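You operate a simulated robot arm through the tools that you are given. There is no shell and no other tool. Be economical: measure what you need, move in short steps, check, and stop when the job is done.

You are at the controls of a simulated robot arm. One attempt, no reset.

Task
Put things in order on the side table. At the end: the open teal can stands where the white cartridge stood; the white cartridge from the side table stands where the clear orange-cap bottle stood; the clear blue-line cup is on the blue tray; the clear orange-cap bottle stands where the clear blue-line cup stood; whatever was shut is shut again. Leave all else as you found it, and nothing knocked over. Set down upright: blue-line cup.

The check looks at the end state, three seconds after you hand in, the way a careful person would. Anything else that was tipped, shoved, dropped, spilled or broken makes it a failure. A push-on lid holds only when it is set on centred and level and pressed home; a screw cap is set on level and turned clockwise until tight.

Robot
A 7-joint arm with a two-finger parallel gripper, fixed in place. Base frame: the origin is at the foot of the arm, x ahead of it, y to its left, z up; the work surface is at about z = 760. Lengths are in mm, angles in rad, forces in N, time in s.
With the tool pointing down near the work surface it reaches from about 100 to 660 mm from the base axis. Its first joint turns from -1.152 to 1.152 rad. Payload 1.57 kg.
The TCP is the grasp point between the finger pads, 30 mm short of the fingertips. In the tool frame z runs along the fingers and y along their closing line. The gripper opens to 80 mm. The fingers are 17 mm wide and 12 mm thick; the gripper's body (40 by 82 mm) begins 80 mm behind the TCP.
Orientation is told as [roll, pitch, yaw] about the base's x, y, z axes, in that order, counted from this pose: with the fingers straight down and closing along the base's y, the tool's x points along the base's -x, its y along +y and its z along -z.

Tools
- The arm moves only by the tool send_rows. Its argument "commands" is a list that holds one entry, the list of rows, each a list of 6 numbers: the shift along the tool's x, y, z in mm, then the turn, a rotation vector about the tool's x, y, z in rad. In form: [[[dx, dy, dz, wx, wy, wz], ...]]. A call has 1 to 8 rows; each row shifts and turns the commanded pose from where the row before left it, along the tool's axes as they then stand. "fingers" is the finger opening in mm, from 0 to 80, set as the call begins (left out, the last holds). A row lasts 0.2 s, in which the tool goes at most 50 mm and 0.15 rad; a call with a longer step from one row to the next is refused whole, and so is a gripper value outside its range. A pose out of reach is approached as far as the arm can. The call stops where the force on the tool passes 40 N (or 10 N more than at its start, if that is more) or the arm is blocked; 0.2 s more then pass. Each finger travels about 72 mm/s and halts on what it meets, pressing with about 33 N; the grip force reading is that of the motor and also rises with nothing between the fingers. The clock runs only during rows and for 0.2 s after the last one: add rows that do not move to give the fingers time. The reply holds the time, the measured pose of the TCP, the force on the tool along the base axes, the opening and the grip force, in the units named above and with some noise, with the torque about the TCP (base axes, N m) and any sound that the robot's microphone picked up.
- Cameras (640 x 400 px; columns grow to the right, rows downward): "scene" is fixed at [56.5, 443.8, 1404.9]; the picture's right is [-0.72, -0.69, 0.00], its down [-0.51, 0.53, -0.68] and it looks along [0.47, -0.49, -0.73] (base axes); focal length 340 px, centre (320, 200). "wrist" rides on the gripper at [72, -7, -122] in the tool frame; the picture's right is [0.09, 1.00, 0.00], its down [-0.84, 0.08, -0.54] and it looks along [-0.54, 0.05, 0.84] (tool axes); focal length 238 px, centre (320, 200). There is no depth. A picture from a camera that has moved, and an enlarged one, comes with that camera's place and axes in the base frame and with its lens.
- get_image(camera): a new picture of that camera. No time passes.
- close_up(camera, box): a new picture of the part [left, top, right, bottom] of that camera's present view, enlarged. No time passes.
- job_done(): hands the job in; it is judged then, once.

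Go step by step. Nothing tells you positions but the pictures and the camera data: compare them with the known pose of the tool, close in by small moves and look again before you grip or let go. The budget is 120 turns and 64 pictures, counting those below and the enlarged ones. Unless the task says otherwise, let go and move clear before handing in, and close with one line.

The tools are called after "Request:" by a JSON object that holds its "api" and its "payload". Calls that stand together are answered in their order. send_rows: Moves the arm, as the interface text tells. Its arguments: {"type":"object","properties":{"commands":{"type":"array","items":{"type":"array","items":{"type":"array","items":{"type":"number"}}}},"fingers":{"type":"number"}},"required":["commands"]} The other tools are called the same way: get_image (camera) takes a picture; close_up (camera, box) takes an enlarged picture of a part of a camera's view; job_done () hands the job in.

At the start:

```text
time: 0.0
ee_pos: [495.0, 180.1, 1043.4]
tcp_rot: [0.0, 0.0, -0.001]
contact_force: [0.8, -0.3, -0.2]
wrist_torque: [-0.01, -0.02, 0.01]
grip_width: 79.9
gripper_force: 0.1
```

scene: 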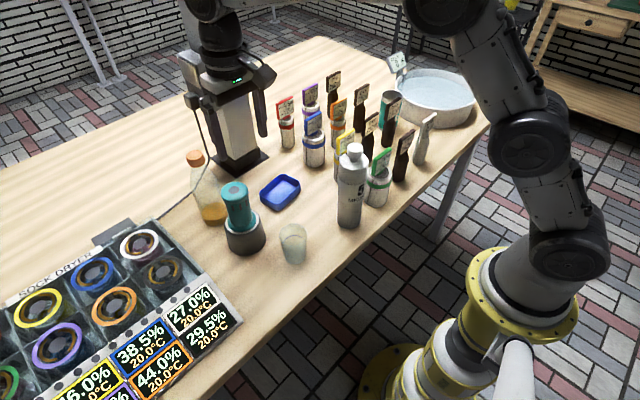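
wrist: 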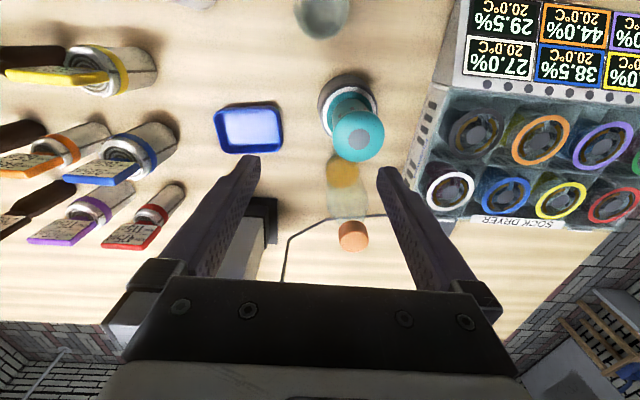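

I see a crowded table with a bottle, teal object, cup, tray and labelled items. I'll enlarge the pictures to identify each item first.

Request:
{"api": "close_up", "payload": {"camera": "scene", "box": [170, 130, 330, 270]}}

Request:
{"api": "close_up", "payload": {"camera": "scene", "box": [260, 60, 480, 240]}}

Request:
{"api": "close_up", "payload": {"camera": "scene", "box": [0, 210, 240, 400]}}

Request:
{"api": "close_up", "payload": {"camera": "scene", "box": [160, 0, 320, 180]}}

```text
2.86 times, centred on (250, 200) of scene
camera zoom: at [56.5, 443.8, 1404.9], right [-0.72, -0.69, 0.0], down [-0.51, 0.53, -0.68], along [0.47, -0.49, -0.73], focal length 970 px, centre (520, 200)
```

zoom: 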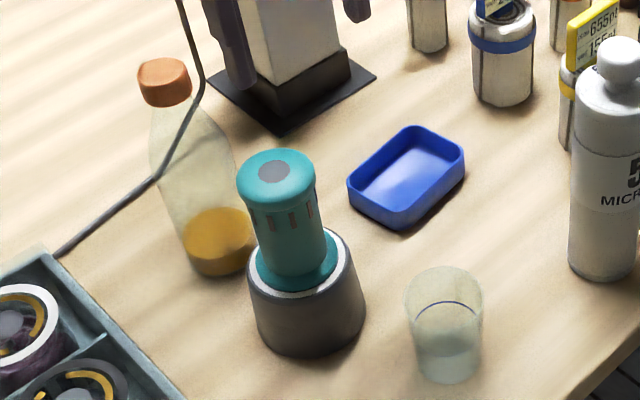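

```text
2.22 times, centred on (370, 150) of scene
camera zoom: at [56.5, 443.8, 1404.9], right [-0.72, -0.69, 0.0], down [-0.51, 0.53, -0.68], along [0.47, -0.49, -0.73], focal length 755 px, centre (209, 311)
```

zoom: 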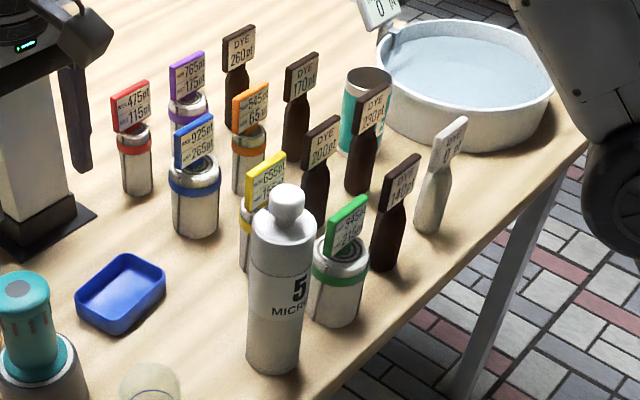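

```text
2.11 times, centred on (120, 305) of scene
camera zoom: at [56.5, 443.8, 1404.9], right [-0.72, -0.69, 0.0], down [-0.51, 0.53, -0.68], along [0.47, -0.49, -0.73], focal length 715 px, centre (741, -21)
```

zoom: 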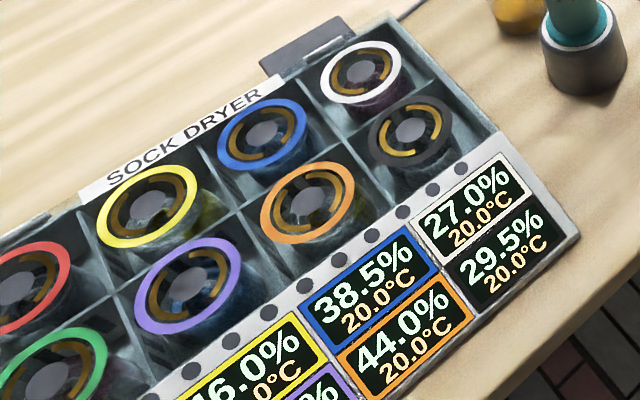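

```text
2.22 times, centred on (240, 90) of scene
camera zoom: at [56.5, 443.8, 1404.9], right [-0.72, -0.69, 0.0], down [-0.51, 0.53, -0.68], along [0.47, -0.49, -0.73], focal length 755 px, centre (498, 444)
```

zoom: 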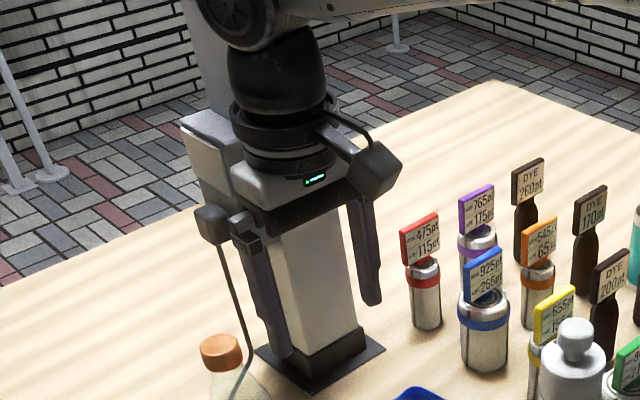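

The cup is near (392,177), the bottle near (608,243), the 5-micron cartridge near (366,16), the open teal can near (550,-387) and the tray near (555,74). I move over the cup for a better look.

Request:
{"api": "send_rows", "payload": {"commands": [[[35, -1, 0, 0, 0, 0], [35, -1, 0, 0, 0, 0], [33, -1, 0, 0, 0, 0], [0, 0, 0, 0, 0, 0]]], "fingers": 80}}

Request:
{"api": "get_image", "payload": {"camera": "wrist"}}

Request:
{"api": "get_image", "payload": {"camera": "scene"}}

```text
time: 1.0
ee_pos: [393.7, 176.0, 1042.1]
tcp_rot: [0.0, 0.001, -0.002]
contact_force: [1.1, -0.3, -0.9]
wrist_torque: [-0.03, 0.01, -0.01]
grip_width: 80.0
gripper_force: 0.0
```

```text
57 pictures are left
camera wrist: at [321.5, 169.8, 1165.3], right [-0.09, 1.0, 0.0], down [0.84, 0.08, 0.54], along [0.54, 0.05, -0.84], focal length 238 px, centre (320, 200)
```

wrist: 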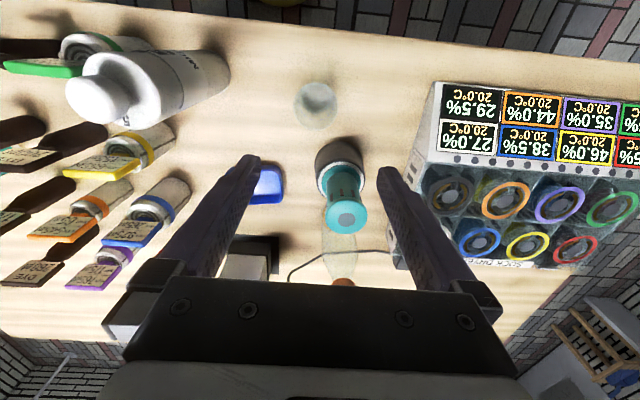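

```text
56 pictures are left
```

scene: 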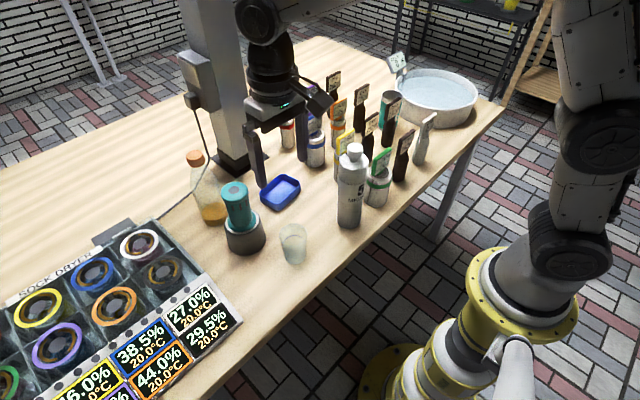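

The cup is roughly under the tool, a few mm off. I descend partway and look again.

Request:
{"api": "send_rows", "payload": {"commands": [[[0, -4, 35, 0, 0, 0], [0, 0, 35, 0, 0, 0], [0, 0, 35, 0, 0, 0], [0, 0, 0, 0, 0, 0]]]}}

Request:
{"api": "get_image", "payload": {"camera": "wrist"}}

Request:
{"api": "close_up", "payload": {"camera": "scene", "box": [240, 160, 360, 280]}}

```text
time: 2.0
ee_pos: [392.8, 173.5, 936.5]
tcp_rot: [-0.001, 0.0, -0.002]
contact_force: [0.1, -0.1, -0.7]
wrist_torque: [0.0, 0.03, -0.03]
grip_width: 79.8
gripper_force: 0.0
```

```text
55 pictures are left
camera wrist: at [320.9, 166.7, 1058.8], right [-0.09, 1.0, 0.0], down [0.84, 0.08, 0.54], along [0.54, 0.05, -0.84], focal length 238 px, centre (320, 200)
```

wrist: 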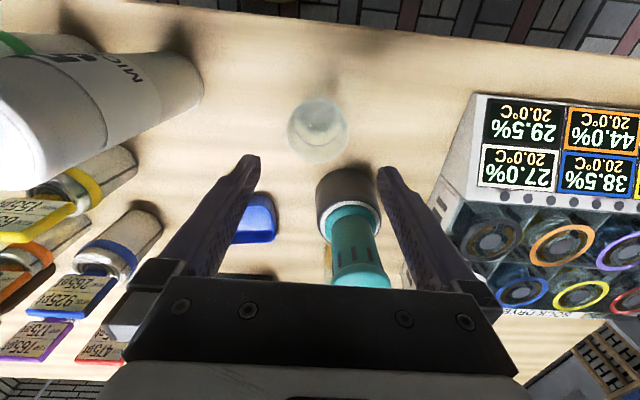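

```text
3.33 times, centred on (300, 220) of scene
camera zoom: at [56.5, 443.8, 1404.9], right [-0.72, -0.69, 0.0], down [-0.51, 0.53, -0.68], along [0.47, -0.49, -0.73], focal length 1132 px, centre (387, 133)
```

zoom: 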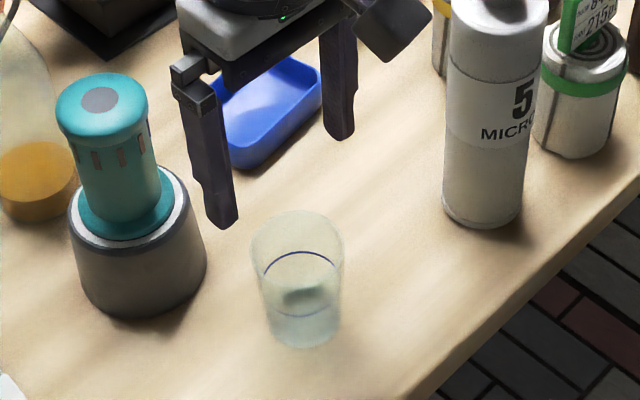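

The cup's rim is near (386,171), z≈850, holding some liquid. I shift slightly and lower until the tips are just over the rim.

Request:
{"api": "send_rows", "payload": {"commands": [[[6, -2, 20, 0, 0, 0], [0, 0, 20, 0, 0, 0], [0, 0, 0, 0, 0, 0]]]}}

Request:
{"api": "get_image", "payload": {"camera": "wrist"}}

Request:
{"api": "close_up", "payload": {"camera": "scene", "box": [240, 160, 360, 280]}}

```text
time: 2.8
ee_pos: [387.2, 171.1, 896.6]
tcp_rot: [-0.002, 0.001, -0.001]
contact_force: [-0.1, -0.3, -0.3]
wrist_torque: [0.0, -0.03, 0.0]
grip_width: 80.3
gripper_force: 0.0
```

```text
53 pictures are left
camera wrist: at [315.2, 164.1, 1019.1], right [-0.09, 1.0, 0.0], down [0.84, 0.08, 0.54], along [0.54, 0.05, -0.84], focal length 238 px, centre (320, 200)
```

wrist: 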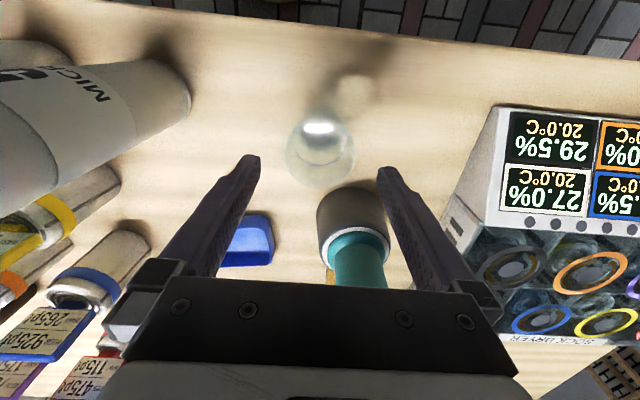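

```text
3.33 times, centred on (300, 220) of scene
camera zoom: at [56.5, 443.8, 1404.9], right [-0.72, -0.69, 0.0], down [-0.51, 0.53, -0.68], along [0.47, -0.49, -0.73], focal length 1132 px, centre (387, 133)
```

zoom: 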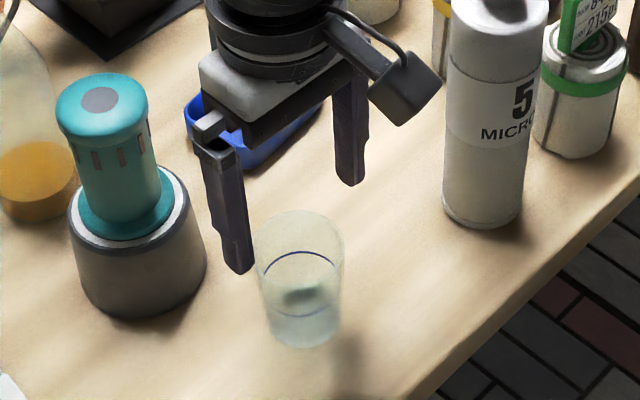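

The rim is centred between the tips. I go down to about z=823.

Request:
{"api": "send_rows", "payload": {"commands": [[[2, 0, 20, 0, 0, 0], [2, 0, 20, 0, 0, 0], [0, 0, 20, 0, 0, 0], [0, 0, 13, 0, 0, 0], [0, 0, 0, 0, 0, 0]]]}}

Request:
{"api": "get_image", "payload": {"camera": "wrist"}}

Request:
{"api": "close_up", "payload": {"camera": "scene", "box": [240, 160, 360, 280]}}

```text
time: 4.0
ee_pos: [383.8, 169.7, 824.3]
tcp_rot: [0.0, -0.001, -0.003]
contact_force: [-0.3, 0.6, -0.1]
wrist_torque: [-0.03, 0.03, 0.0]
grip_width: 80.1
gripper_force: 0.1
```

```text
51 pictures are left
camera wrist: at [311.1, 163.9, 946.7], right [-0.09, 1.0, 0.0], down [0.84, 0.08, 0.54], along [0.54, 0.05, -0.84], focal length 238 px, centre (320, 200)
```

wrist: 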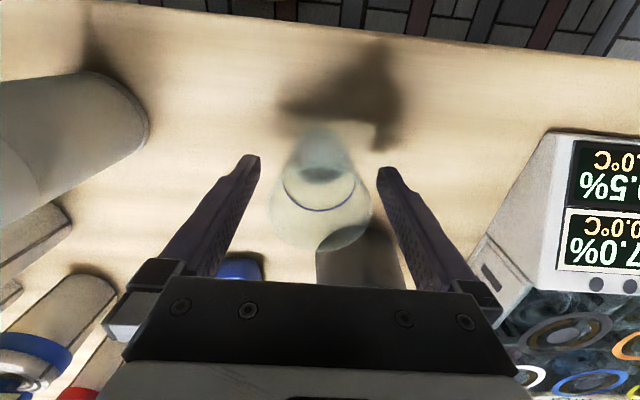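

```text
3.33 times, centred on (300, 220) of scene
camera zoom: at [56.5, 443.8, 1404.9], right [-0.72, -0.69, 0.0], down [-0.51, 0.53, -0.68], along [0.47, -0.49, -0.73], focal length 1132 px, centre (387, 133)
```

zoom: 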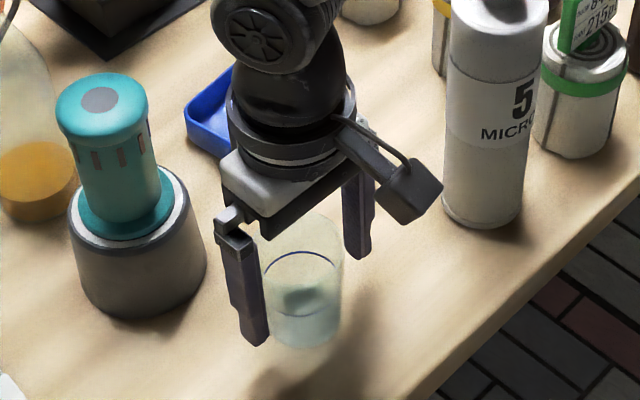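

The cup sits evenly between the fingers. I close gently.

Request:
{"api": "send_rows", "payload": {"commands": [[[0, 0, 0, 0, 0, 0], [0, 0, 0, 0, 0, 0], [0, 0, 0, 0, 0, 0]]], "fingers": 48}}

```text
time: 4.8
ee_pos: [383.4, 170.2, 824.3]
tcp_rot: [-0.001, 0.001, -0.001]
contact_force: [-0.1, -0.8, 0.5]
wrist_torque: [0.03, -0.03, 0.02]
grip_width: 59.4
gripper_force: 33.2
```

Gripped at 59 mm. I lift straight up.

Request:
{"api": "send_rows", "payload": {"commands": [[[0, 0, -8, 0, 0, 0], [0, 0, -20, 0, 0, 0], [0, 0, -30, 0, 0, 0], [0, 0, -30, 0, 0, 0], [0, 0, -30, 0, 0, 0], [0, 0, -20, 0, 0, 0], [0, 0, -8, 0, 0, 0]]]}}

Request:
{"api": "send_rows", "payload": {"commands": [[[-10, -8, 0, 0, 0, 0], [-20, -15, 0, 0, 0, 0], [-30, -18, 0, 0, 0, 0], [-30, -18, 0, 0, 0, 0], [-20, -12, 0, 0, 0, 0], [-10, -5, 0, 0, 0, 0], [0, 0, 0, 0, 0, 0]]]}}

Request:
{"api": "get_image", "payload": {"camera": "wrist"}}

Request:
{"api": "get_image", "payload": {"camera": "scene"}}

```text
time: 6.4
ee_pos: [383.3, 170.9, 971.4]
tcp_rot: [0.0, 0.001, -0.001]
contact_force: [-0.5, -0.7, -0.7]
wrist_torque: [-0.06, -0.02, -0.03]
grip_width: 59.1
gripper_force: 32.4
```

```text
time: 8.0
ee_pos: [503.4, 94.1, 973.1]
tcp_rot: [0.001, 0.001, -0.002]
contact_force: [0.0, 0.8, -0.7]
wrist_torque: [0.03, -0.01, -0.03]
grip_width: 59.0
gripper_force: 33.0
```

```text
49 pictures are left
camera wrist: at [430.4, 86.8, 1094.4], right [-0.09, 1.0, 0.0], down [0.84, 0.08, 0.54], along [0.54, 0.05, -0.84], focal length 238 px, centre (320, 200)
```

wrist: 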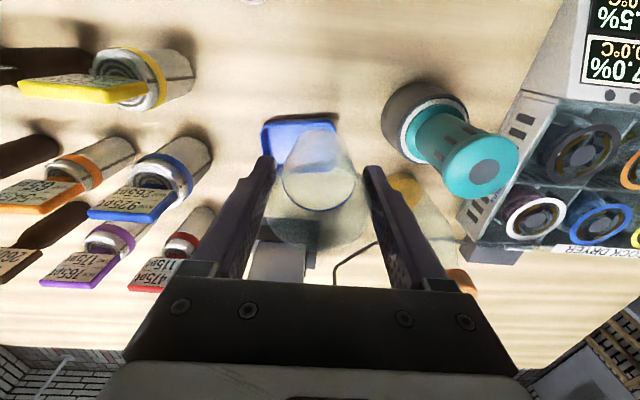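

```text
48 pictures are left
```

scene: 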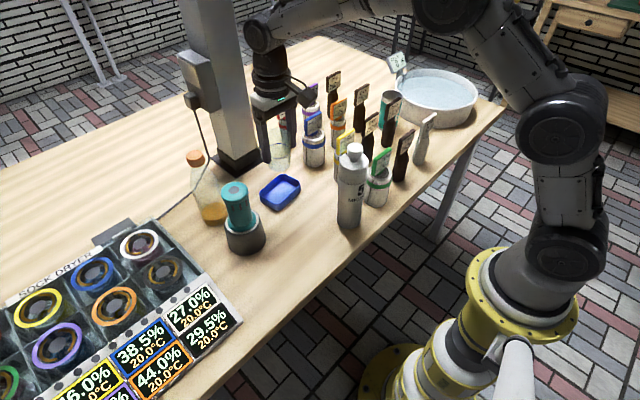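

The tray spans about x 510–583, y 18–116, centre near (547,67). I move over it and lower with the cup bottom still clear of its rim.

Request:
{"api": "send_rows", "payload": {"commands": [[[-10, -7, 8, 0, 0, 0], [-15, -9, 20, 0, 0, 0], [-12, -8, 25, 0, 0, 0], [-7, -4, 25, 0, 0, 0], [0, 0, 12, 0, 0, 0], [0, 0, 0, 0, 0, 0]]]}}

Request:
{"api": "get_image", "payload": {"camera": "wrist"}}

Request:
{"api": "close_up", "payload": {"camera": "scene", "box": [220, 120, 340, 240]}}

```text
time: 9.4
ee_pos: [546.7, 65.0, 880.5]
tcp_rot: [-0.001, 0.0, -0.002]
contact_force: [0.5, -0.1, -0.6]
wrist_torque: [0.0, -0.03, -0.01]
grip_width: 59.0
gripper_force: 32.8
```

```text
47 pictures are left
camera wrist: at [475.3, 58.1, 1003.8], right [-0.09, 1.0, 0.0], down [0.84, 0.08, 0.54], along [0.54, 0.05, -0.84], focal length 238 px, centre (320, 200)
```

wrist: 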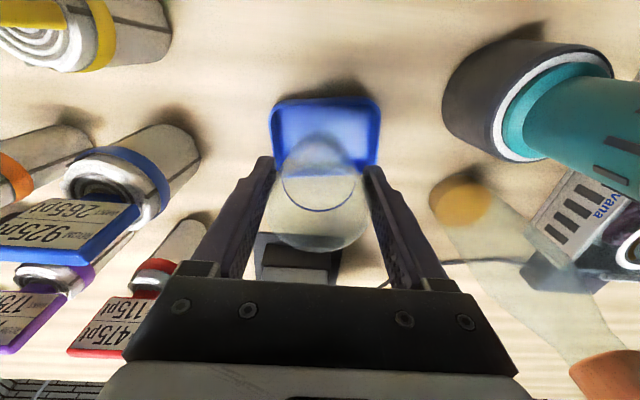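

```text
3.33 times, centred on (280, 180) of scene
camera zoom: at [56.6, 443.8, 1404.9], right [-0.72, -0.69, 0.0], down [-0.51, 0.53, -0.68], along [0.47, -0.49, -0.73], focal length 1132 px, centre (453, 267)
```

zoom: 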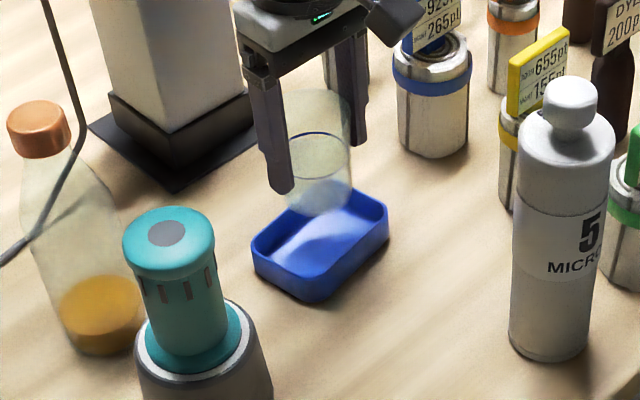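

The cup is about over the tray. I lower until its bottom is just above the rim and look closely.

Request:
{"api": "send_rows", "payload": {"commands": [[[-3, 0, 10, 0, 0, 0], [0, 0, 13, 0, 0, 0], [0, 0, 0, 0, 0, 0]]]}}

Request:
{"api": "close_up", "payload": {"camera": "scene", "box": [250, 150, 310, 220]}}

Request:
{"api": "close_up", "payload": {"camera": "wrist", "box": [240, 60, 400, 260]}}

```text
time: 10.2
ee_pos: [551.2, 66.5, 857.6]
tcp_rot: [-0.001, 0.0, -0.002]
contact_force: [1.0, 0.0, -0.1]
wrist_torque: [0.0, -0.03, 0.0]
grip_width: 59.1
gripper_force: 32.4
```

```text
5.71 times, centred on (280, 185) of scene
camera zoom: at [56.6, 443.8, 1404.9], right [-0.72, -0.69, 0.0], down [-0.51, 0.53, -0.68], along [0.47, -0.49, -0.73], focal length 1941 px, centre (549, 286)
```

zoom: 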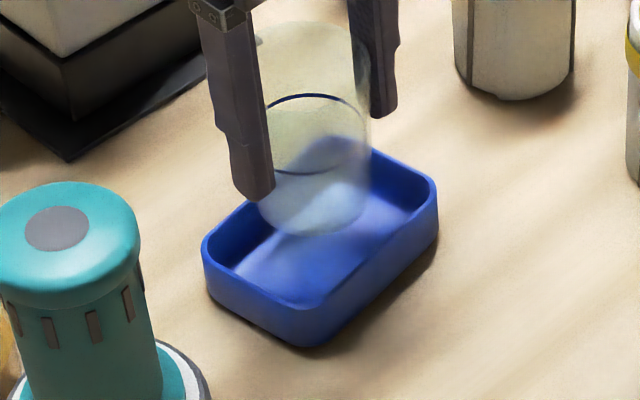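

```text
2.00 times, centred on (320, 160) of wrist
camera zoom: at [478.0, 59.3, 980.5], right [-0.09, 1.0, 0.0], down [0.84, 0.08, 0.54], along [0.54, 0.05, -0.84], focal length 477 px, centre (320, 280)
```

zoom: 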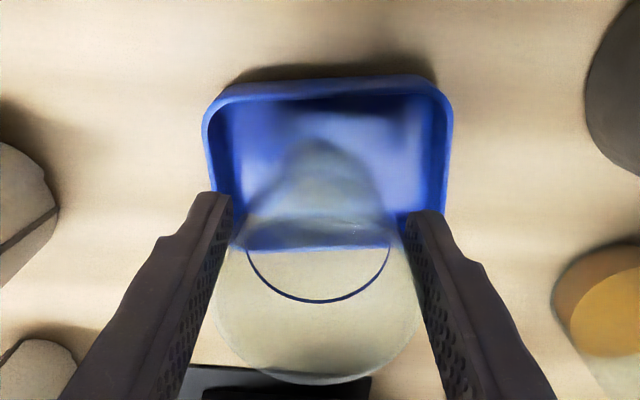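

The cup is centred over the tray. I lower slowly till it touches the floor of the tray.

Request:
{"api": "send_rows", "payload": {"commands": [[[0, 0, 10, 0, 0, 0], [0, 0, 9, 0, 0, 0], [0, 0, 5, 0, 0, 0], [0, 0, 2, 0, 0, 0], [0, 0, 0, 0, 0, 0]]]}}

Request:
{"api": "close_up", "payload": {"camera": "scene", "box": [250, 150, 310, 220]}}

```text
time: 11.4
ee_pos: [551.2, 65.7, 833.1]
tcp_rot: [-0.001, -0.004, -0.002]
contact_force: [-5.6, 1.3, 24.1]
wrist_torque: [0.1, -0.46, 0.05]
grip_width: 58.9
gripper_force: 33.4
```

```text
5.71 times, centred on (280, 185) of scene
camera zoom: at [56.0, 443.8, 1404.9], right [-0.72, -0.69, 0.0], down [-0.51, 0.53, -0.68], along [0.47, -0.49, -0.73], focal length 1941 px, centre (549, 286)
```

zoom: 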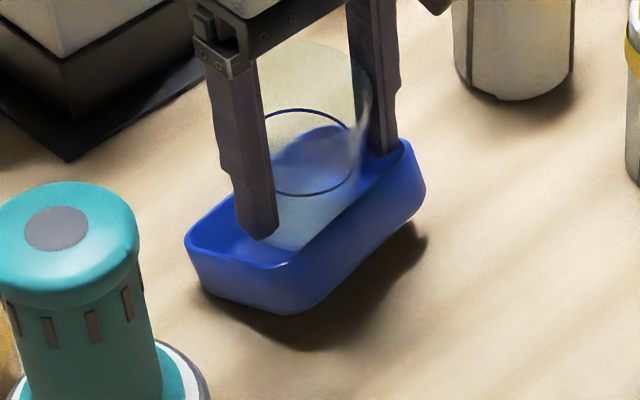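

The far wall seems to have been caught: the tray's near side tipped up. I lift back off right away and look.

Request:
{"api": "send_rows", "payload": {"commands": [[[0, 0, -4, 0, 0, 0], [0, 0, -8, 0, 0, 0], [0, 0, -13, 0, 0, 0], [0, 0, 0, 0, 0, 0]]]}}

Request:
{"api": "close_up", "payload": {"camera": "scene", "box": [250, 150, 310, 220]}}

Request:
{"api": "close_up", "payload": {"camera": "wrist", "box": [240, 60, 400, 260]}}

```text
time: 12.4
ee_pos: [550.3, 67.1, 855.6]
tcp_rot: [0.0, -0.001, -0.001]
contact_force: [-0.1, -0.6, 0.3]
wrist_torque: [0.02, -0.01, 0.01]
grip_width: 58.8
gripper_force: 33.0
```

```text
5.71 times, centred on (280, 185) of scene
camera zoom: at [56.5, 443.8, 1404.9], right [-0.72, -0.69, 0.0], down [-0.51, 0.53, -0.68], along [0.47, -0.49, -0.73], focal length 1941 px, centre (549, 286)
```

zoom: 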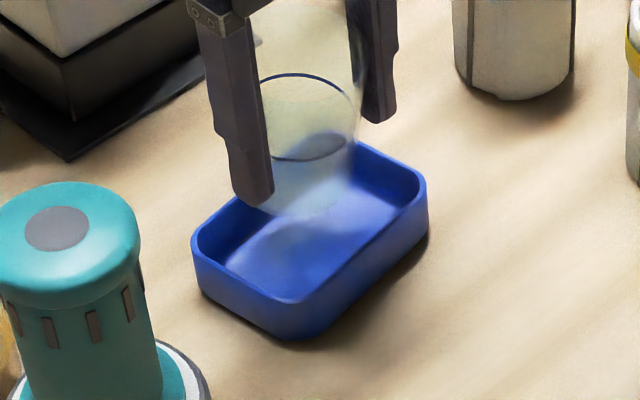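

```text
2.00 times, centred on (320, 160) of wrist
camera zoom: at [477.5, 60.7, 979.0], right [-0.09, 1.0, 0.0], down [0.84, 0.08, 0.54], along [0.54, 0.05, -0.84], focal length 477 px, centre (320, 280)
```

zoom: 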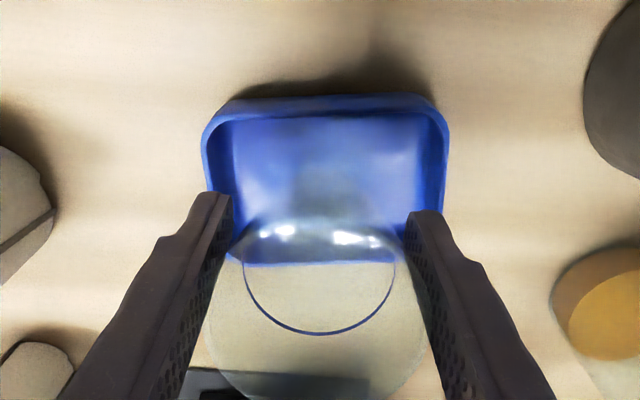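

The tray settled flat but moved a few mm, and the cup slid up in the grip. I raise it a little to see the cup's attitude and the bare tray.

Request:
{"api": "send_rows", "payload": {"commands": [[[0, 0, -20, 0, 0, 0], [10, 0, -25, 0, 0, 0], [20, 0, -20, 0, 0, 0], [25, 0, 0, 0, 0, 0], [20, 0, 0, 0, 0, 0], [0, 0, 0, 0, 0, 0]]]}}

Request:
{"api": "close_up", "payload": {"camera": "scene", "box": [240, 130, 320, 220]}}

Request:
{"api": "close_up", "payload": {"camera": "wrist", "box": [220, 60, 420, 260]}}

```text
time: 13.8
ee_pos: [472.2, 65.4, 921.7]
tcp_rot: [-0.001, 0.0, 0.001]
contact_force: [-0.2, 0.1, -0.6]
wrist_torque: [-0.01, 0.0, 0.05]
grip_width: 59.0
gripper_force: 32.9
```

```text
4.44 times, centred on (280, 175) of scene
camera zoom: at [56.5, 443.8, 1404.9], right [-0.72, -0.69, 0.0], down [-0.51, 0.53, -0.68], along [0.47, -0.49, -0.73], focal length 1510 px, centre (498, 311)
```

zoom: 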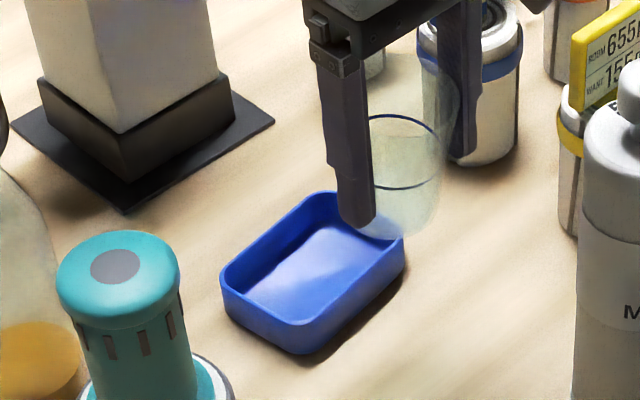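

```text
2.00 times, centred on (320, 160) of wrist
camera zoom: at [401.0, 59.4, 1044.6], right [-0.09, 1.0, 0.0], down [0.84, 0.08, 0.54], along [0.54, 0.05, -0.84], focal length 477 px, centre (320, 280)
```

zoom: 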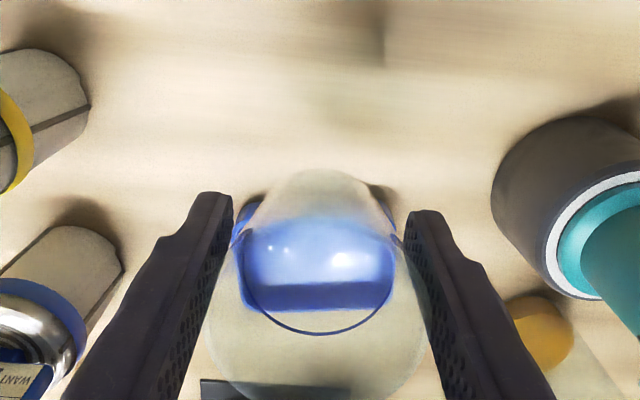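

The cup is tilted about 0.12 rad about the closing axis (rim towards the arm). I turn the tool to bring the cup upright and check.

Request:
{"api": "send_rows", "payload": {"commands": [[[0, 0, 0, 0, 0.04, 0], [0, 0, 0, 0, 0.04, 0], [0, 0, 0, 0, 0.04, 0], [0, 0, 0, 0, 0, 0]]]}}

Request:
{"api": "close_up", "payload": {"camera": "scene", "box": [265, 120, 315, 190]}}

```text
time: 14.8
ee_pos: [474.3, 66.2, 923.0]
tcp_rot: [-0.002, 0.12, -0.002]
contact_force: [-0.1, -0.3, 0.8]
wrist_torque: [0.0, 0.0, -0.02]
grip_width: 59.0
gripper_force: 32.8
```

```text
5.71 times, centred on (290, 155) of scene
camera zoom: at [56.6, 443.8, 1404.9], right [-0.72, -0.69, 0.0], down [-0.51, 0.53, -0.68], along [0.47, -0.49, -0.73], focal length 1941 px, centre (491, 457)
```

zoom: 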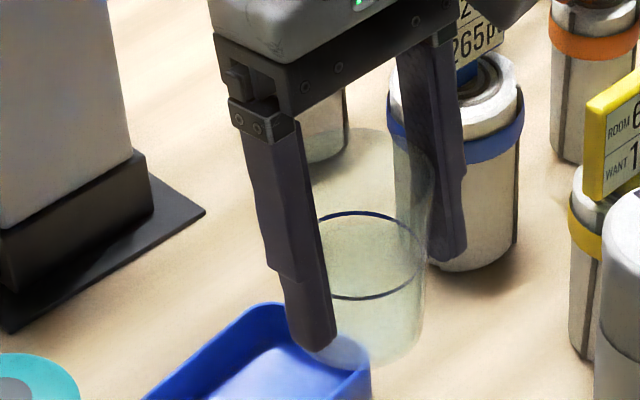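

The cup looks close to upright. I go back over the tray and hover low to judge the alignment.

Request:
{"api": "send_rows", "payload": {"commands": [[[-20, 0, -2.4, 0, 0, 0], [-36.4, -1, -4.4, 0, 0, 0], [-20, -1, -2.4, 0, 0, 0], [-3, 0, 25, 0, 0, 0], [-3, 0, 25, 0, 0, 0], [-1.8, 0, 15, 0, 0, 0], [0, 0, 0, 0, 0, 0]]]}}

Request:
{"api": "close_up", "payload": {"camera": "scene", "box": [250, 150, 310, 220]}}

Request:
{"api": "close_up", "payload": {"camera": "wrist", "box": [240, 60, 400, 260]}}

```text
time: 16.4
ee_pos: [551.6, 64.1, 855.0]
tcp_rot: [0.002, 0.117, -0.002]
contact_force: [0.6, -0.3, -0.8]
wrist_torque: [0.04, 0.0, 0.0]
grip_width: 58.8
gripper_force: 33.2
```

```text
5.71 times, centred on (280, 185) of scene
camera zoom: at [56.6, 443.8, 1404.9], right [-0.72, -0.69, 0.0], down [-0.51, 0.53, -0.68], along [0.47, -0.49, -0.73], focal length 1941 px, centre (549, 286)
```

zoom: 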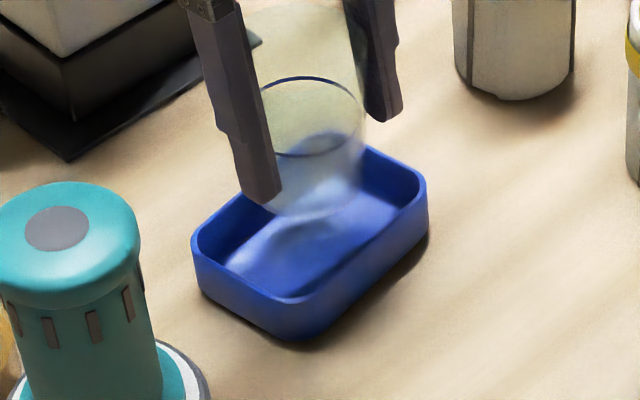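

```text
2.00 times, centred on (320, 160) of wrist
camera zoom: at [494.9, 57.1, 985.1], right [-0.09, 1.0, 0.01], down [0.9, 0.08, 0.44], along [0.44, 0.05, -0.9], focal length 477 px, centre (320, 280)
```

zoom: 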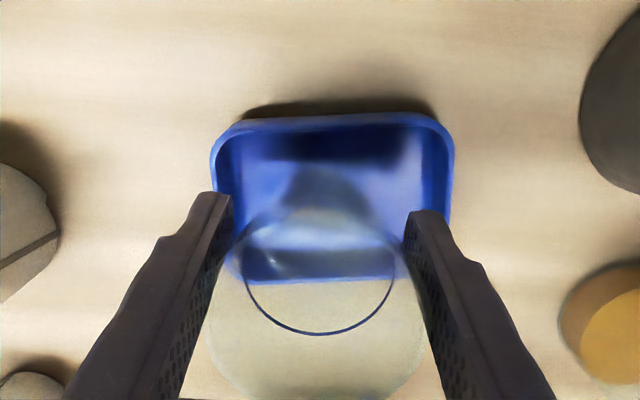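

By both views the cup is within a few mm of centre; I nudge 2 mm and lower in small checked steps.

Request:
{"api": "send_rows", "payload": {"commands": [[[1, 2, 7, 0, 0, 0], [-0.7, 0, 7, 0, 0, 0], [0, 0, 0, 0, 0, 0]]]}}

Request:
{"api": "send_rows", "payload": {"commands": [[[-0.4, 0, 3, 0, 0, 0], [-0.4, 0, 3, 0, 0, 0], [0, 0, 0, 0, 0, 0]]]}}

Request:
{"api": "close_up", "payload": {"camera": "scene", "box": [250, 150, 310, 220]}}

```text
time: 17.2
ee_pos: [550.9, 66.3, 841.9]
tcp_rot: [-0.001, 0.122, -0.001]
contact_force: [0.1, 0.1, -0.9]
wrist_torque: [-0.06, -0.01, 0.01]
grip_width: 58.5
gripper_force: 32.8
```

```text
time: 18.0
ee_pos: [550.7, 67.1, 835.9]
tcp_rot: [0.0, 0.12, -0.002]
contact_force: [0.0, -0.1, 0.0]
wrist_torque: [0.02, -0.03, 0.02]
grip_width: 58.5
gripper_force: 33.3
```

```text
5.71 times, centred on (280, 185) of scene
camera zoom: at [56.5, 443.8, 1404.9], right [-0.72, -0.69, 0.0], down [-0.51, 0.53, -0.68], along [0.47, -0.49, -0.73], focal length 1941 px, centre (549, 286)
```

zoom: 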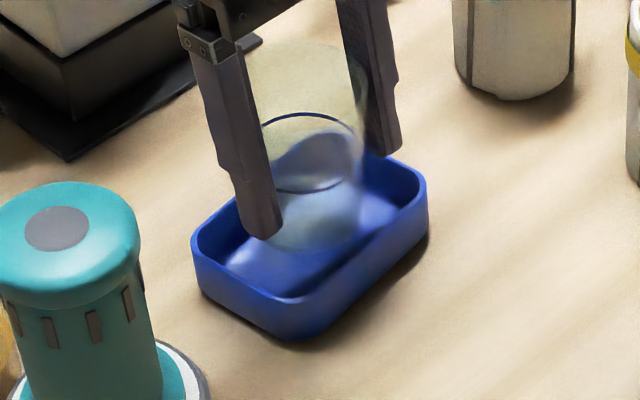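

No contact and the base seems inside the walls. I continue in small steps.

Request:
{"api": "send_rows", "payload": {"commands": [[[-0.4, 0, 3, 0, 0, 0], [-0.4, 0, 3, 0, 0, 0], [0, 0, 0, 0, 0, 0]]]}}

Request:
{"api": "send_rows", "payload": {"commands": [[[-0.25, 0, 2, 0, 0, 0], [-0.25, 0, 2, 0, 0, 0], [0, 0, 0, 0, 0, 0]]]}}

Request:
{"api": "close_up", "payload": {"camera": "scene", "box": [250, 150, 310, 220]}}

```text
time: 18.8
ee_pos: [550.6, 67.1, 829.4]
tcp_rot: [-0.002, 0.12, -0.003]
contact_force: [0.5, -0.8, 0.4]
wrist_torque: [0.03, 0.01, -0.01]
grip_width: 58.6
gripper_force: 32.8
```

```text
time: 19.6
ee_pos: [550.3, 67.0, 826.2]
tcp_rot: [0.0, 0.121, -0.002]
contact_force: [-0.1, 1.0, 0.2]
wrist_torque: [-0.05, -0.02, 0.01]
grip_width: 58.9
gripper_force: 32.6
```

```text
5.71 times, centred on (280, 185) of scene
camera zoom: at [56.5, 443.8, 1404.9], right [-0.72, -0.69, 0.0], down [-0.51, 0.53, -0.68], along [0.47, -0.49, -0.73], focal length 1941 px, centre (549, 286)
```

zoom: 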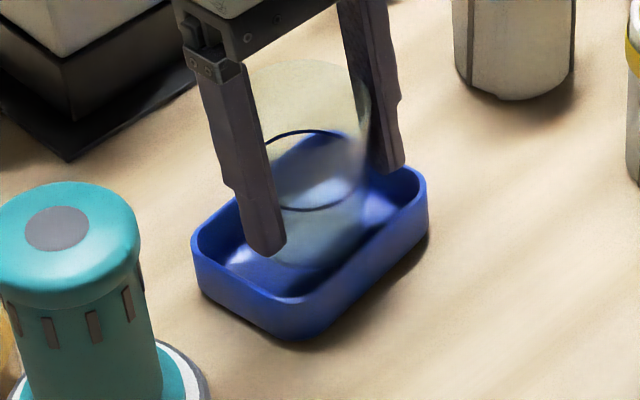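

Request:
{"api": "send_rows", "payload": {"commands": [[[-0.25, 0, 2, 0, 0, 0], [-0.25, 0, 2, 0, 0, 0], [0, 0, 0, 0, 0, 0]]]}}

Request:
{"api": "send_rows", "payload": {"commands": [[[-0.25, 0, 2, 0, 0, 0], [0, 0, 0, 0, 0, 0]]]}}

Request:
{"api": "close_up", "payload": {"camera": "scene", "box": [250, 150, 310, 220]}}

```text
time: 20.4
ee_pos: [549.9, 66.9, 821.8]
tcp_rot: [-0.001, 0.119, -0.002]
contact_force: [-0.6, -0.4, 0.1]
wrist_torque: [0.0, -0.04, -0.01]
grip_width: 58.8
gripper_force: 32.9
```

```text
time: 21.0
ee_pos: [550.1, 65.8, 820.0]
tcp_rot: [-0.001, 0.118, -0.002]
contact_force: [-0.5, 0.1, 2.5]
wrist_torque: [-0.07, 0.01, -0.03]
grip_width: 58.8
gripper_force: 33.1
```

```text
5.71 times, centred on (280, 185) of scene
camera zoom: at [56.5, 443.8, 1404.9], right [-0.72, -0.69, 0.0], down [-0.51, 0.53, -0.68], along [0.47, -0.49, -0.73], focal length 1941 px, centre (549, 286)
```

zoom: 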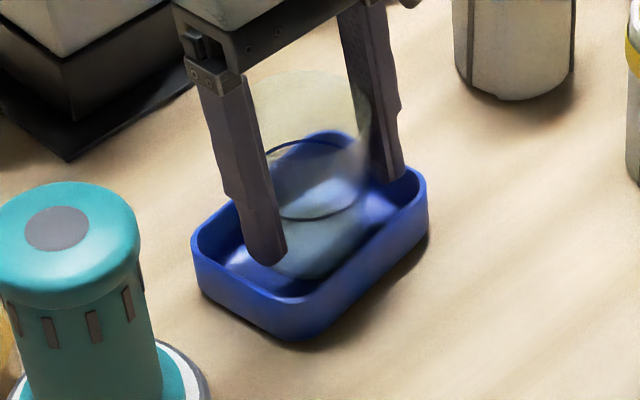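

Light contact (2.5 N): the cup stands on the tray floor. I press 1 mm to level it, then open.

Request:
{"api": "send_rows", "payload": {"commands": [[[-0.1, 0, 1.2, 0, 0, 0], [0, 0, 0, 0, 0, 0]]]}}

Request:
{"api": "send_rows", "payload": {"commands": [[[0, 0, 0, 0, 0, 0], [0, 0, 0, 0, 0, 0], [0, 0, 0, 0, 0, 0]]], "fingers": 76}}

Request:
{"api": "close_up", "payload": {"camera": "scene", "box": [250, 150, 310, 220]}}

```text
time: 21.6
ee_pos: [550.4, 66.8, 819.3]
tcp_rot: [0.0, 0.117, -0.002]
contact_force: [-1.7, 0.6, 11.4]
wrist_torque: [-0.09, 0.17, -0.03]
grip_width: 58.6
gripper_force: 33.1
```

```text
time: 22.4
ee_pos: [549.6, 66.5, 817.3]
tcp_rot: [0.001, 0.12, -0.002]
contact_force: [-0.5, 1.0, -0.3]
wrist_torque: [-0.01, -0.01, -0.02]
grip_width: 70.5
gripper_force: 0.2
```

```text
5.71 times, centred on (280, 185) of scene
camera zoom: at [56.6, 443.8, 1404.9], right [-0.72, -0.69, 0.0], down [-0.51, 0.53, -0.68], along [0.47, -0.49, -0.73], focal length 1941 px, centre (549, 286)
```

zoom: 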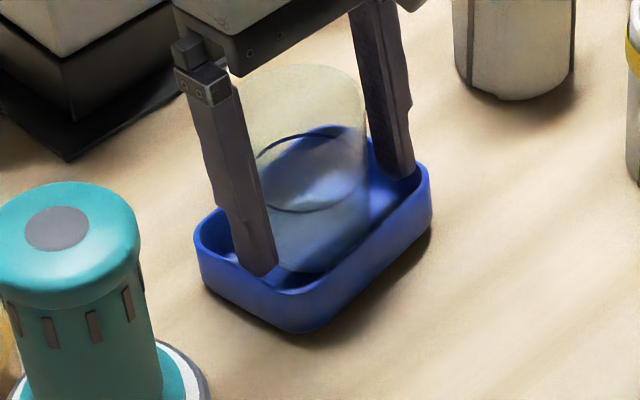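

The fingers stopped at 70 mm, probably touching the tray's end walls. I narrow to 66 and rise straight up.

Request:
{"api": "send_rows", "payload": {"commands": [[[0, 0, 0, 0, 0, 0], [0, 0, 0, 0, 0, 0]]], "fingers": 66}}

Request:
{"api": "close_up", "payload": {"camera": "scene", "box": [250, 150, 310, 220]}}

Request:
{"api": "close_up", "payload": {"camera": "wrist", "box": [220, 60, 420, 260]}}

```text
time: 23.0
ee_pos: [549.2, 68.0, 818.0]
tcp_rot: [-0.001, 0.118, -0.001]
contact_force: [-0.9, -0.3, -0.9]
wrist_torque: [-0.02, 0.01, 0.03]
grip_width: 66.1
gripper_force: 0.0
```

```text
5.71 times, centred on (280, 185) of scene
camera zoom: at [56.5, 443.8, 1404.9], right [-0.72, -0.69, 0.0], down [-0.51, 0.53, -0.68], along [0.47, -0.49, -0.73], focal length 1941 px, centre (549, 286)
```

zoom: 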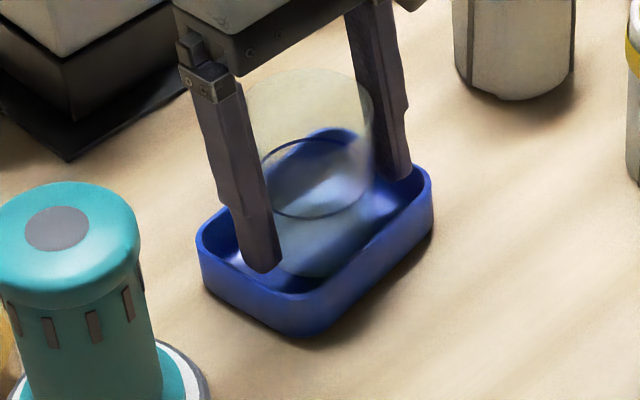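

```text
2.00 times, centred on (320, 160) of wrist
camera zoom: at [492.9, 59.8, 948.7], right [-0.09, 1.0, 0.01], down [0.9, 0.08, 0.44], along [0.44, 0.05, -0.9], focal length 477 px, centre (320, 280)
```

zoom: 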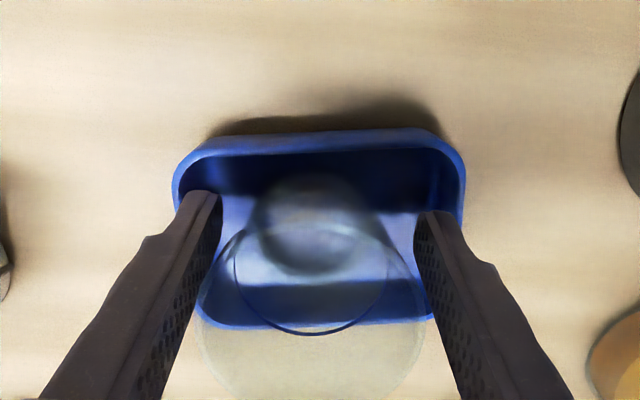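

The cup stands free in the tray. I rise straight up and level the tool.

Request:
{"api": "send_rows", "payload": {"commands": [[[1.2, 0, -10, 0, 0, 0], [2.4, 0, -20, 0, 0, 0], [3.6, 0, -30, 0, 0, 0], [4.8, 0, -40, 0, 0, 0], [4.8, 0, -40, 0, 0, 0], [4.8, 0, -40, 0, 0, 0], [4.8, 0, -40, 0, -0.06, 0], [0, 0, 0, 0, -0.06, 0]]]}}

Request:
{"api": "send_rows", "payload": {"commands": [[[-5, 40, 0, 0, 0, 0], [-5, 45, 0, 0, 0, 0], [0, 45, 0, 0, 0, 0], [0, 40, 0, 0, 0, 0], [0, 0, 0, 0, 0, 0]]]}}

Request:
{"api": "get_image", "payload": {"camera": "wrist"}}

Request:
{"api": "get_image", "payload": {"camera": "scene"}}

```text
time: 24.8
ee_pos: [551.2, 67.4, 1043.2]
tcp_rot: [0.0, -0.002, -0.002]
contact_force: [0.7, 0.2, -0.3]
wrist_torque: [0.02, 0.02, 0.03]
grip_width: 66.0
gripper_force: 0.0
```

```text
time: 26.0
ee_pos: [561.5, 238.9, 1041.1]
tcp_rot: [-0.001, 0.003, -0.002]
contact_force: [0.2, 0.7, 0.0]
wrist_torque: [0.03, -0.01, -0.02]
grip_width: 65.9
gripper_force: 0.0
```

```text
29 pictures are left
camera wrist: at [489.1, 232.0, 1164.0], right [-0.09, 1.0, 0.0], down [0.84, 0.08, 0.54], along [0.54, 0.05, -0.84], focal length 238 px, centre (320, 200)
```

wrist: 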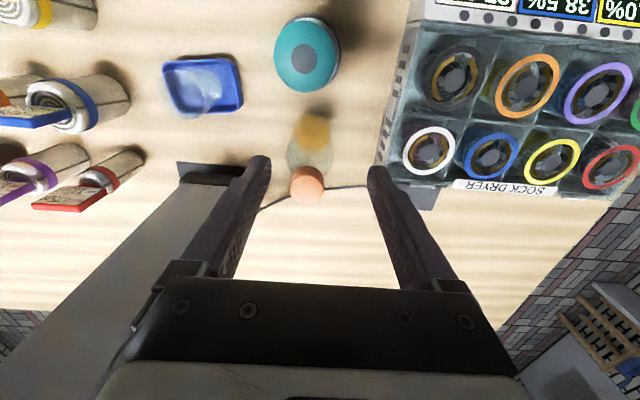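

```text
28 pictures are left
```

scene: 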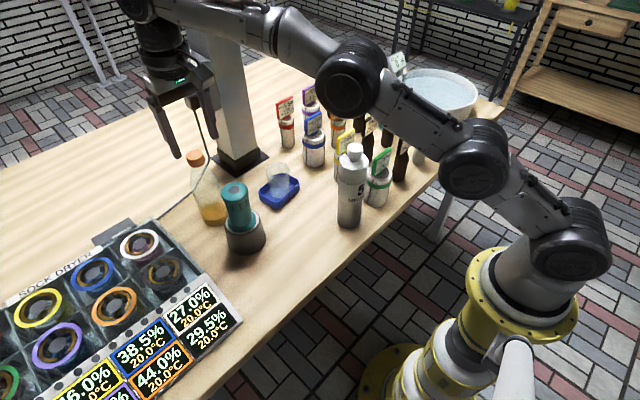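

The bottle stands near (603,230), cap top around z≈970. I move over it with the tips just above the cap.

Request:
{"api": "send_rows", "payload": {"commands": [[[-20, -4, 0, 0, 0, 0], [-20, -4, 0, 0, 0, 0], [0, 0, 15, 0, 0, 0], [0, 0, 14, 0, 0, 0], [0, 0, 0, 0, 0, 0]]]}}

Request:
{"api": "get_image", "payload": {"camera": "wrist"}}

Request:
{"api": "close_up", "payload": {"camera": "scene", "box": [150, 110, 310, 230]}}

```text
time: 27.2
ee_pos: [579.2, 221.6, 1004.7]
tcp_rot: [0.001, -0.003, -0.002]
contact_force: [-1.1, -0.1, 0.2]
wrist_torque: [-0.01, 0.01, 0.02]
grip_width: 65.7
gripper_force: 0.1
out of reach, approached as far as the arm can: row 1, 2
```

```text
27 pictures are left
camera wrist: at [506.8, 214.2, 1126.7], right [-0.09, 1.0, 0.0], down [0.84, 0.08, 0.54], along [0.54, 0.05, -0.84], focal length 238 px, centre (320, 200)
```

wrist: 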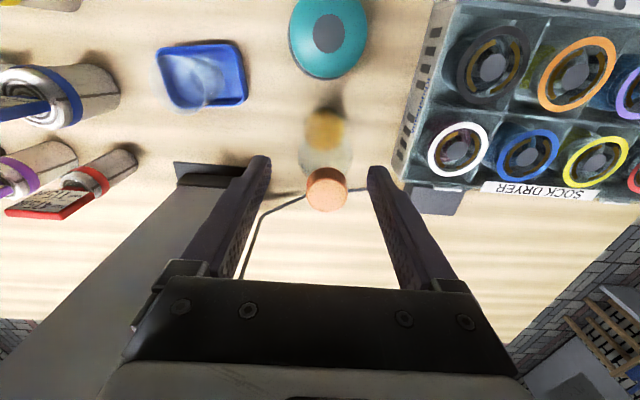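

```text
3.33 times, centred on (230, 170) of scene
camera zoom: at [56.5, 443.8, 1404.9], right [-0.72, -0.69, 0.0], down [-0.51, 0.53, -0.68], along [0.47, -0.49, -0.73], focal length 1132 px, centre (620, 300)
```

zoom: 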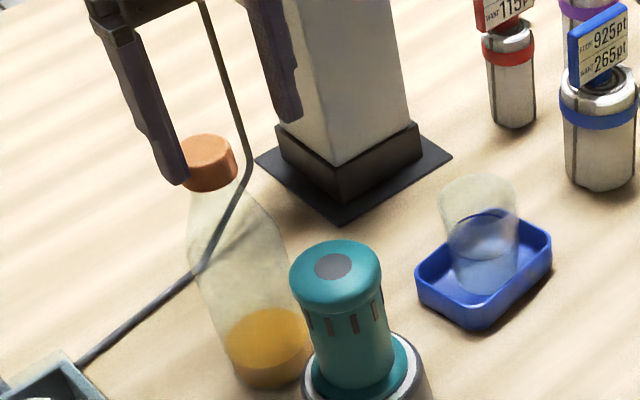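

The arm is at its reach limit here, so I tilt the tool about its closing axis (pads stay vertical planes) to reach the cap at about (595,227).

Request:
{"api": "send_rows", "payload": {"commands": [[[0, 0, 0, 0, -0.1, 0], [0, 0, 0, 0, -0.1, 0], [0, 0, 0, 0, -0.1, 0], [0, 2, 10, 0, 0, 0], [0, 2, 10, 0, 0, 0], [0, 0, 0, 0, 0, 0]]]}}

Request:
{"api": "get_image", "payload": {"camera": "wrist"}}

```text
time: 28.6
ee_pos: [586.0, 226.1, 984.7]
tcp_rot: [0.001, -0.3, 0.0]
contact_force: [-0.1, -0.5, -0.4]
wrist_torque: [0.02, 0.02, 0.02]
grip_width: 66.2
gripper_force: 0.0
```

```text
25 pictures are left
camera wrist: at [479.8, 217.9, 1080.1], right [-0.09, 1.0, -0.03], down [0.64, 0.08, 0.77], along [0.76, 0.05, -0.64], focal length 238 px, centre (320, 200)
```

wrist: 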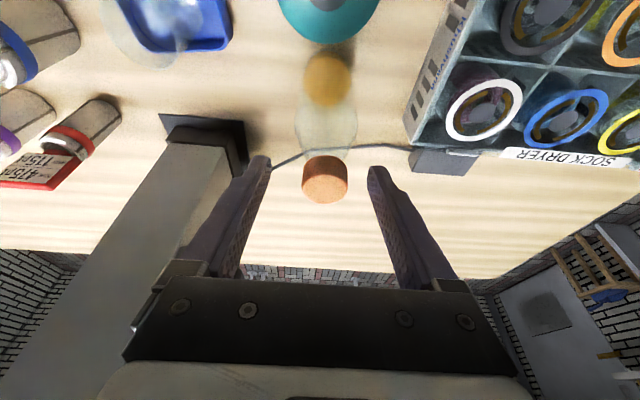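

The cap is at about (598,229) and lies between the fingers. I go down onto it to z≈955.

Request:
{"api": "send_rows", "payload": {"commands": [[[-1, 1.5, 11, 0, 0, 0], [-1, 1.5, 11, 0, 0, 0], [-0.6, 0, 10, 0, 0, 0], [0, 0, 0, 0, 0, 0]]]}}

Request:
{"api": "get_image", "payload": {"camera": "wrist"}}

Request:
{"api": "close_up", "payload": {"camera": "scene", "box": [150, 110, 310, 230]}}

```text
time: 29.6
ee_pos: [597.6, 228.0, 953.7]
tcp_rot: [-0.001, -0.3, -0.002]
contact_force: [0.7, 0.4, -0.2]
wrist_torque: [0.01, 0.03, 0.04]
grip_width: 66.2
gripper_force: 0.1
```

```text
24 pictures are left
camera wrist: at [492.3, 220.5, 1050.6], right [-0.09, 1.0, -0.03], down [0.64, 0.08, 0.77], along [0.76, 0.05, -0.64], focal length 238 px, centre (320, 200)
```

wrist: 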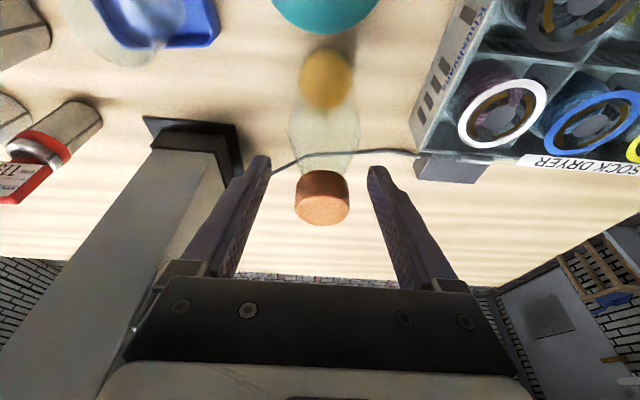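

```text
3.33 times, centred on (230, 170) of scene
camera zoom: at [56.5, 443.8, 1404.9], right [-0.72, -0.69, 0.0], down [-0.51, 0.53, -0.68], along [0.47, -0.49, -0.73], focal length 1132 px, centre (620, 300)
```

zoom: 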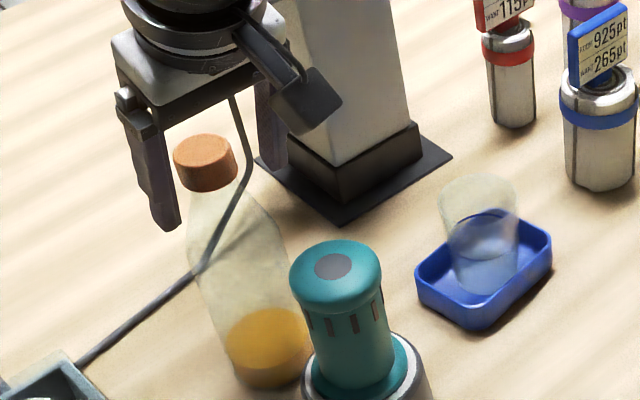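

The cap is centred between the pads. I close on it.

Request:
{"api": "send_rows", "payload": {"commands": [[[0, 0, 0, 0, 0, 0], [0, 0, 0, 0, 0, 0], [0, 0, 0, 0, 0, 0], [0, 0, 0, 0, 0, 0]]], "fingers": 20}}

Request:
{"api": "send_rows", "payload": {"commands": [[[-1.5, 0, -4.8, 0, 0, 0], [-3, 0, -9.6, 0, 0, 0], [0, 0, 0, 0, 0, 0]]]}}

```text
time: 30.6
ee_pos: [597.0, 227.2, 954.8]
tcp_rot: [-0.001, -0.301, -0.003]
contact_force: [-0.1, 1.0, 0.0]
wrist_torque: [0.04, -0.03, -0.01]
grip_width: 32.1
gripper_force: 33.0
```

```text
time: 31.4
ee_pos: [597.5, 227.3, 969.8]
tcp_rot: [0.001, -0.3, -0.001]
contact_force: [-0.1, 0.7, -1.1]
wrist_torque: [0.0, 0.02, -0.03]
grip_width: 32.2
gripper_force: 33.2
```

The bottle is up off the table. I raise it and carry it between the teal device and the tray, then over the cup's old place.

Request:
{"api": "send_rows", "payload": {"commands": [[[-4.4, 0, -14.3, 0, 0, 0], [-4.5, 0, -14.3, 0, 0, 0], [-1.7, -15, -13.4, 0, 0, 0], [-1.7, -31, -13.4, 0, 0, 0], [-1.7, -31, -13.4, 0, 0, 0], [0, 0, 0, 0, 0, 0]]]}}

Request:
{"api": "get_image", "payload": {"camera": "scene"}}

```text
time: 32.8
ee_pos: [588.1, 149.6, 1042.1]
tcp_rot: [0.0, -0.3, 0.002]
contact_force: [0.0, 0.0, -1.5]
wrist_torque: [0.01, 0.02, -0.03]
grip_width: 31.9
gripper_force: 32.8
```

```text
22 pictures are left
```

scene: 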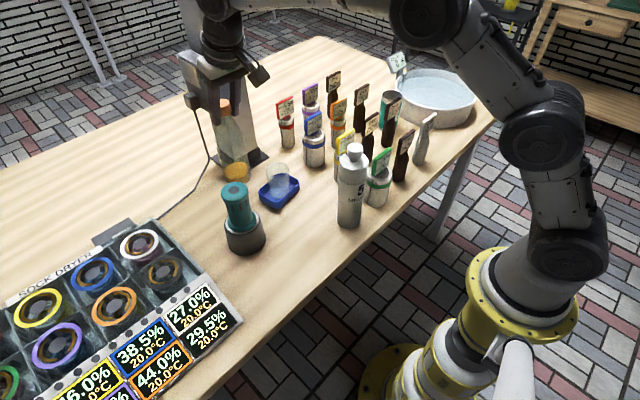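

The bottle hangs upright. I carry it on to the cup's old spot.

Request:
{"api": "send_rows", "payload": {"commands": [[[20, 0, -6.2, 0, 0, 0], [36, 0, -11.1, 0, 0, 0], [40, 0, -12.4, 0, 0, 0], [40, 0, -12.4, 0, 0, 0], [35, 5, -10.8, 0, 0, 0], [15, 8, -4.6, 0, 0, 0], [7, 7, -2.2, 0, 0, 0], [0, 0, 0, 0, 0, 0]]]}}

```text
time: 34.6
ee_pos: [386.8, 169.4, 1038.5]
tcp_rot: [0.001, -0.3, -0.002]
contact_force: [-0.2, -0.1, -1.4]
wrist_torque: [-0.03, 0.01, 0.0]
grip_width: 31.6
gripper_force: 33.3
```

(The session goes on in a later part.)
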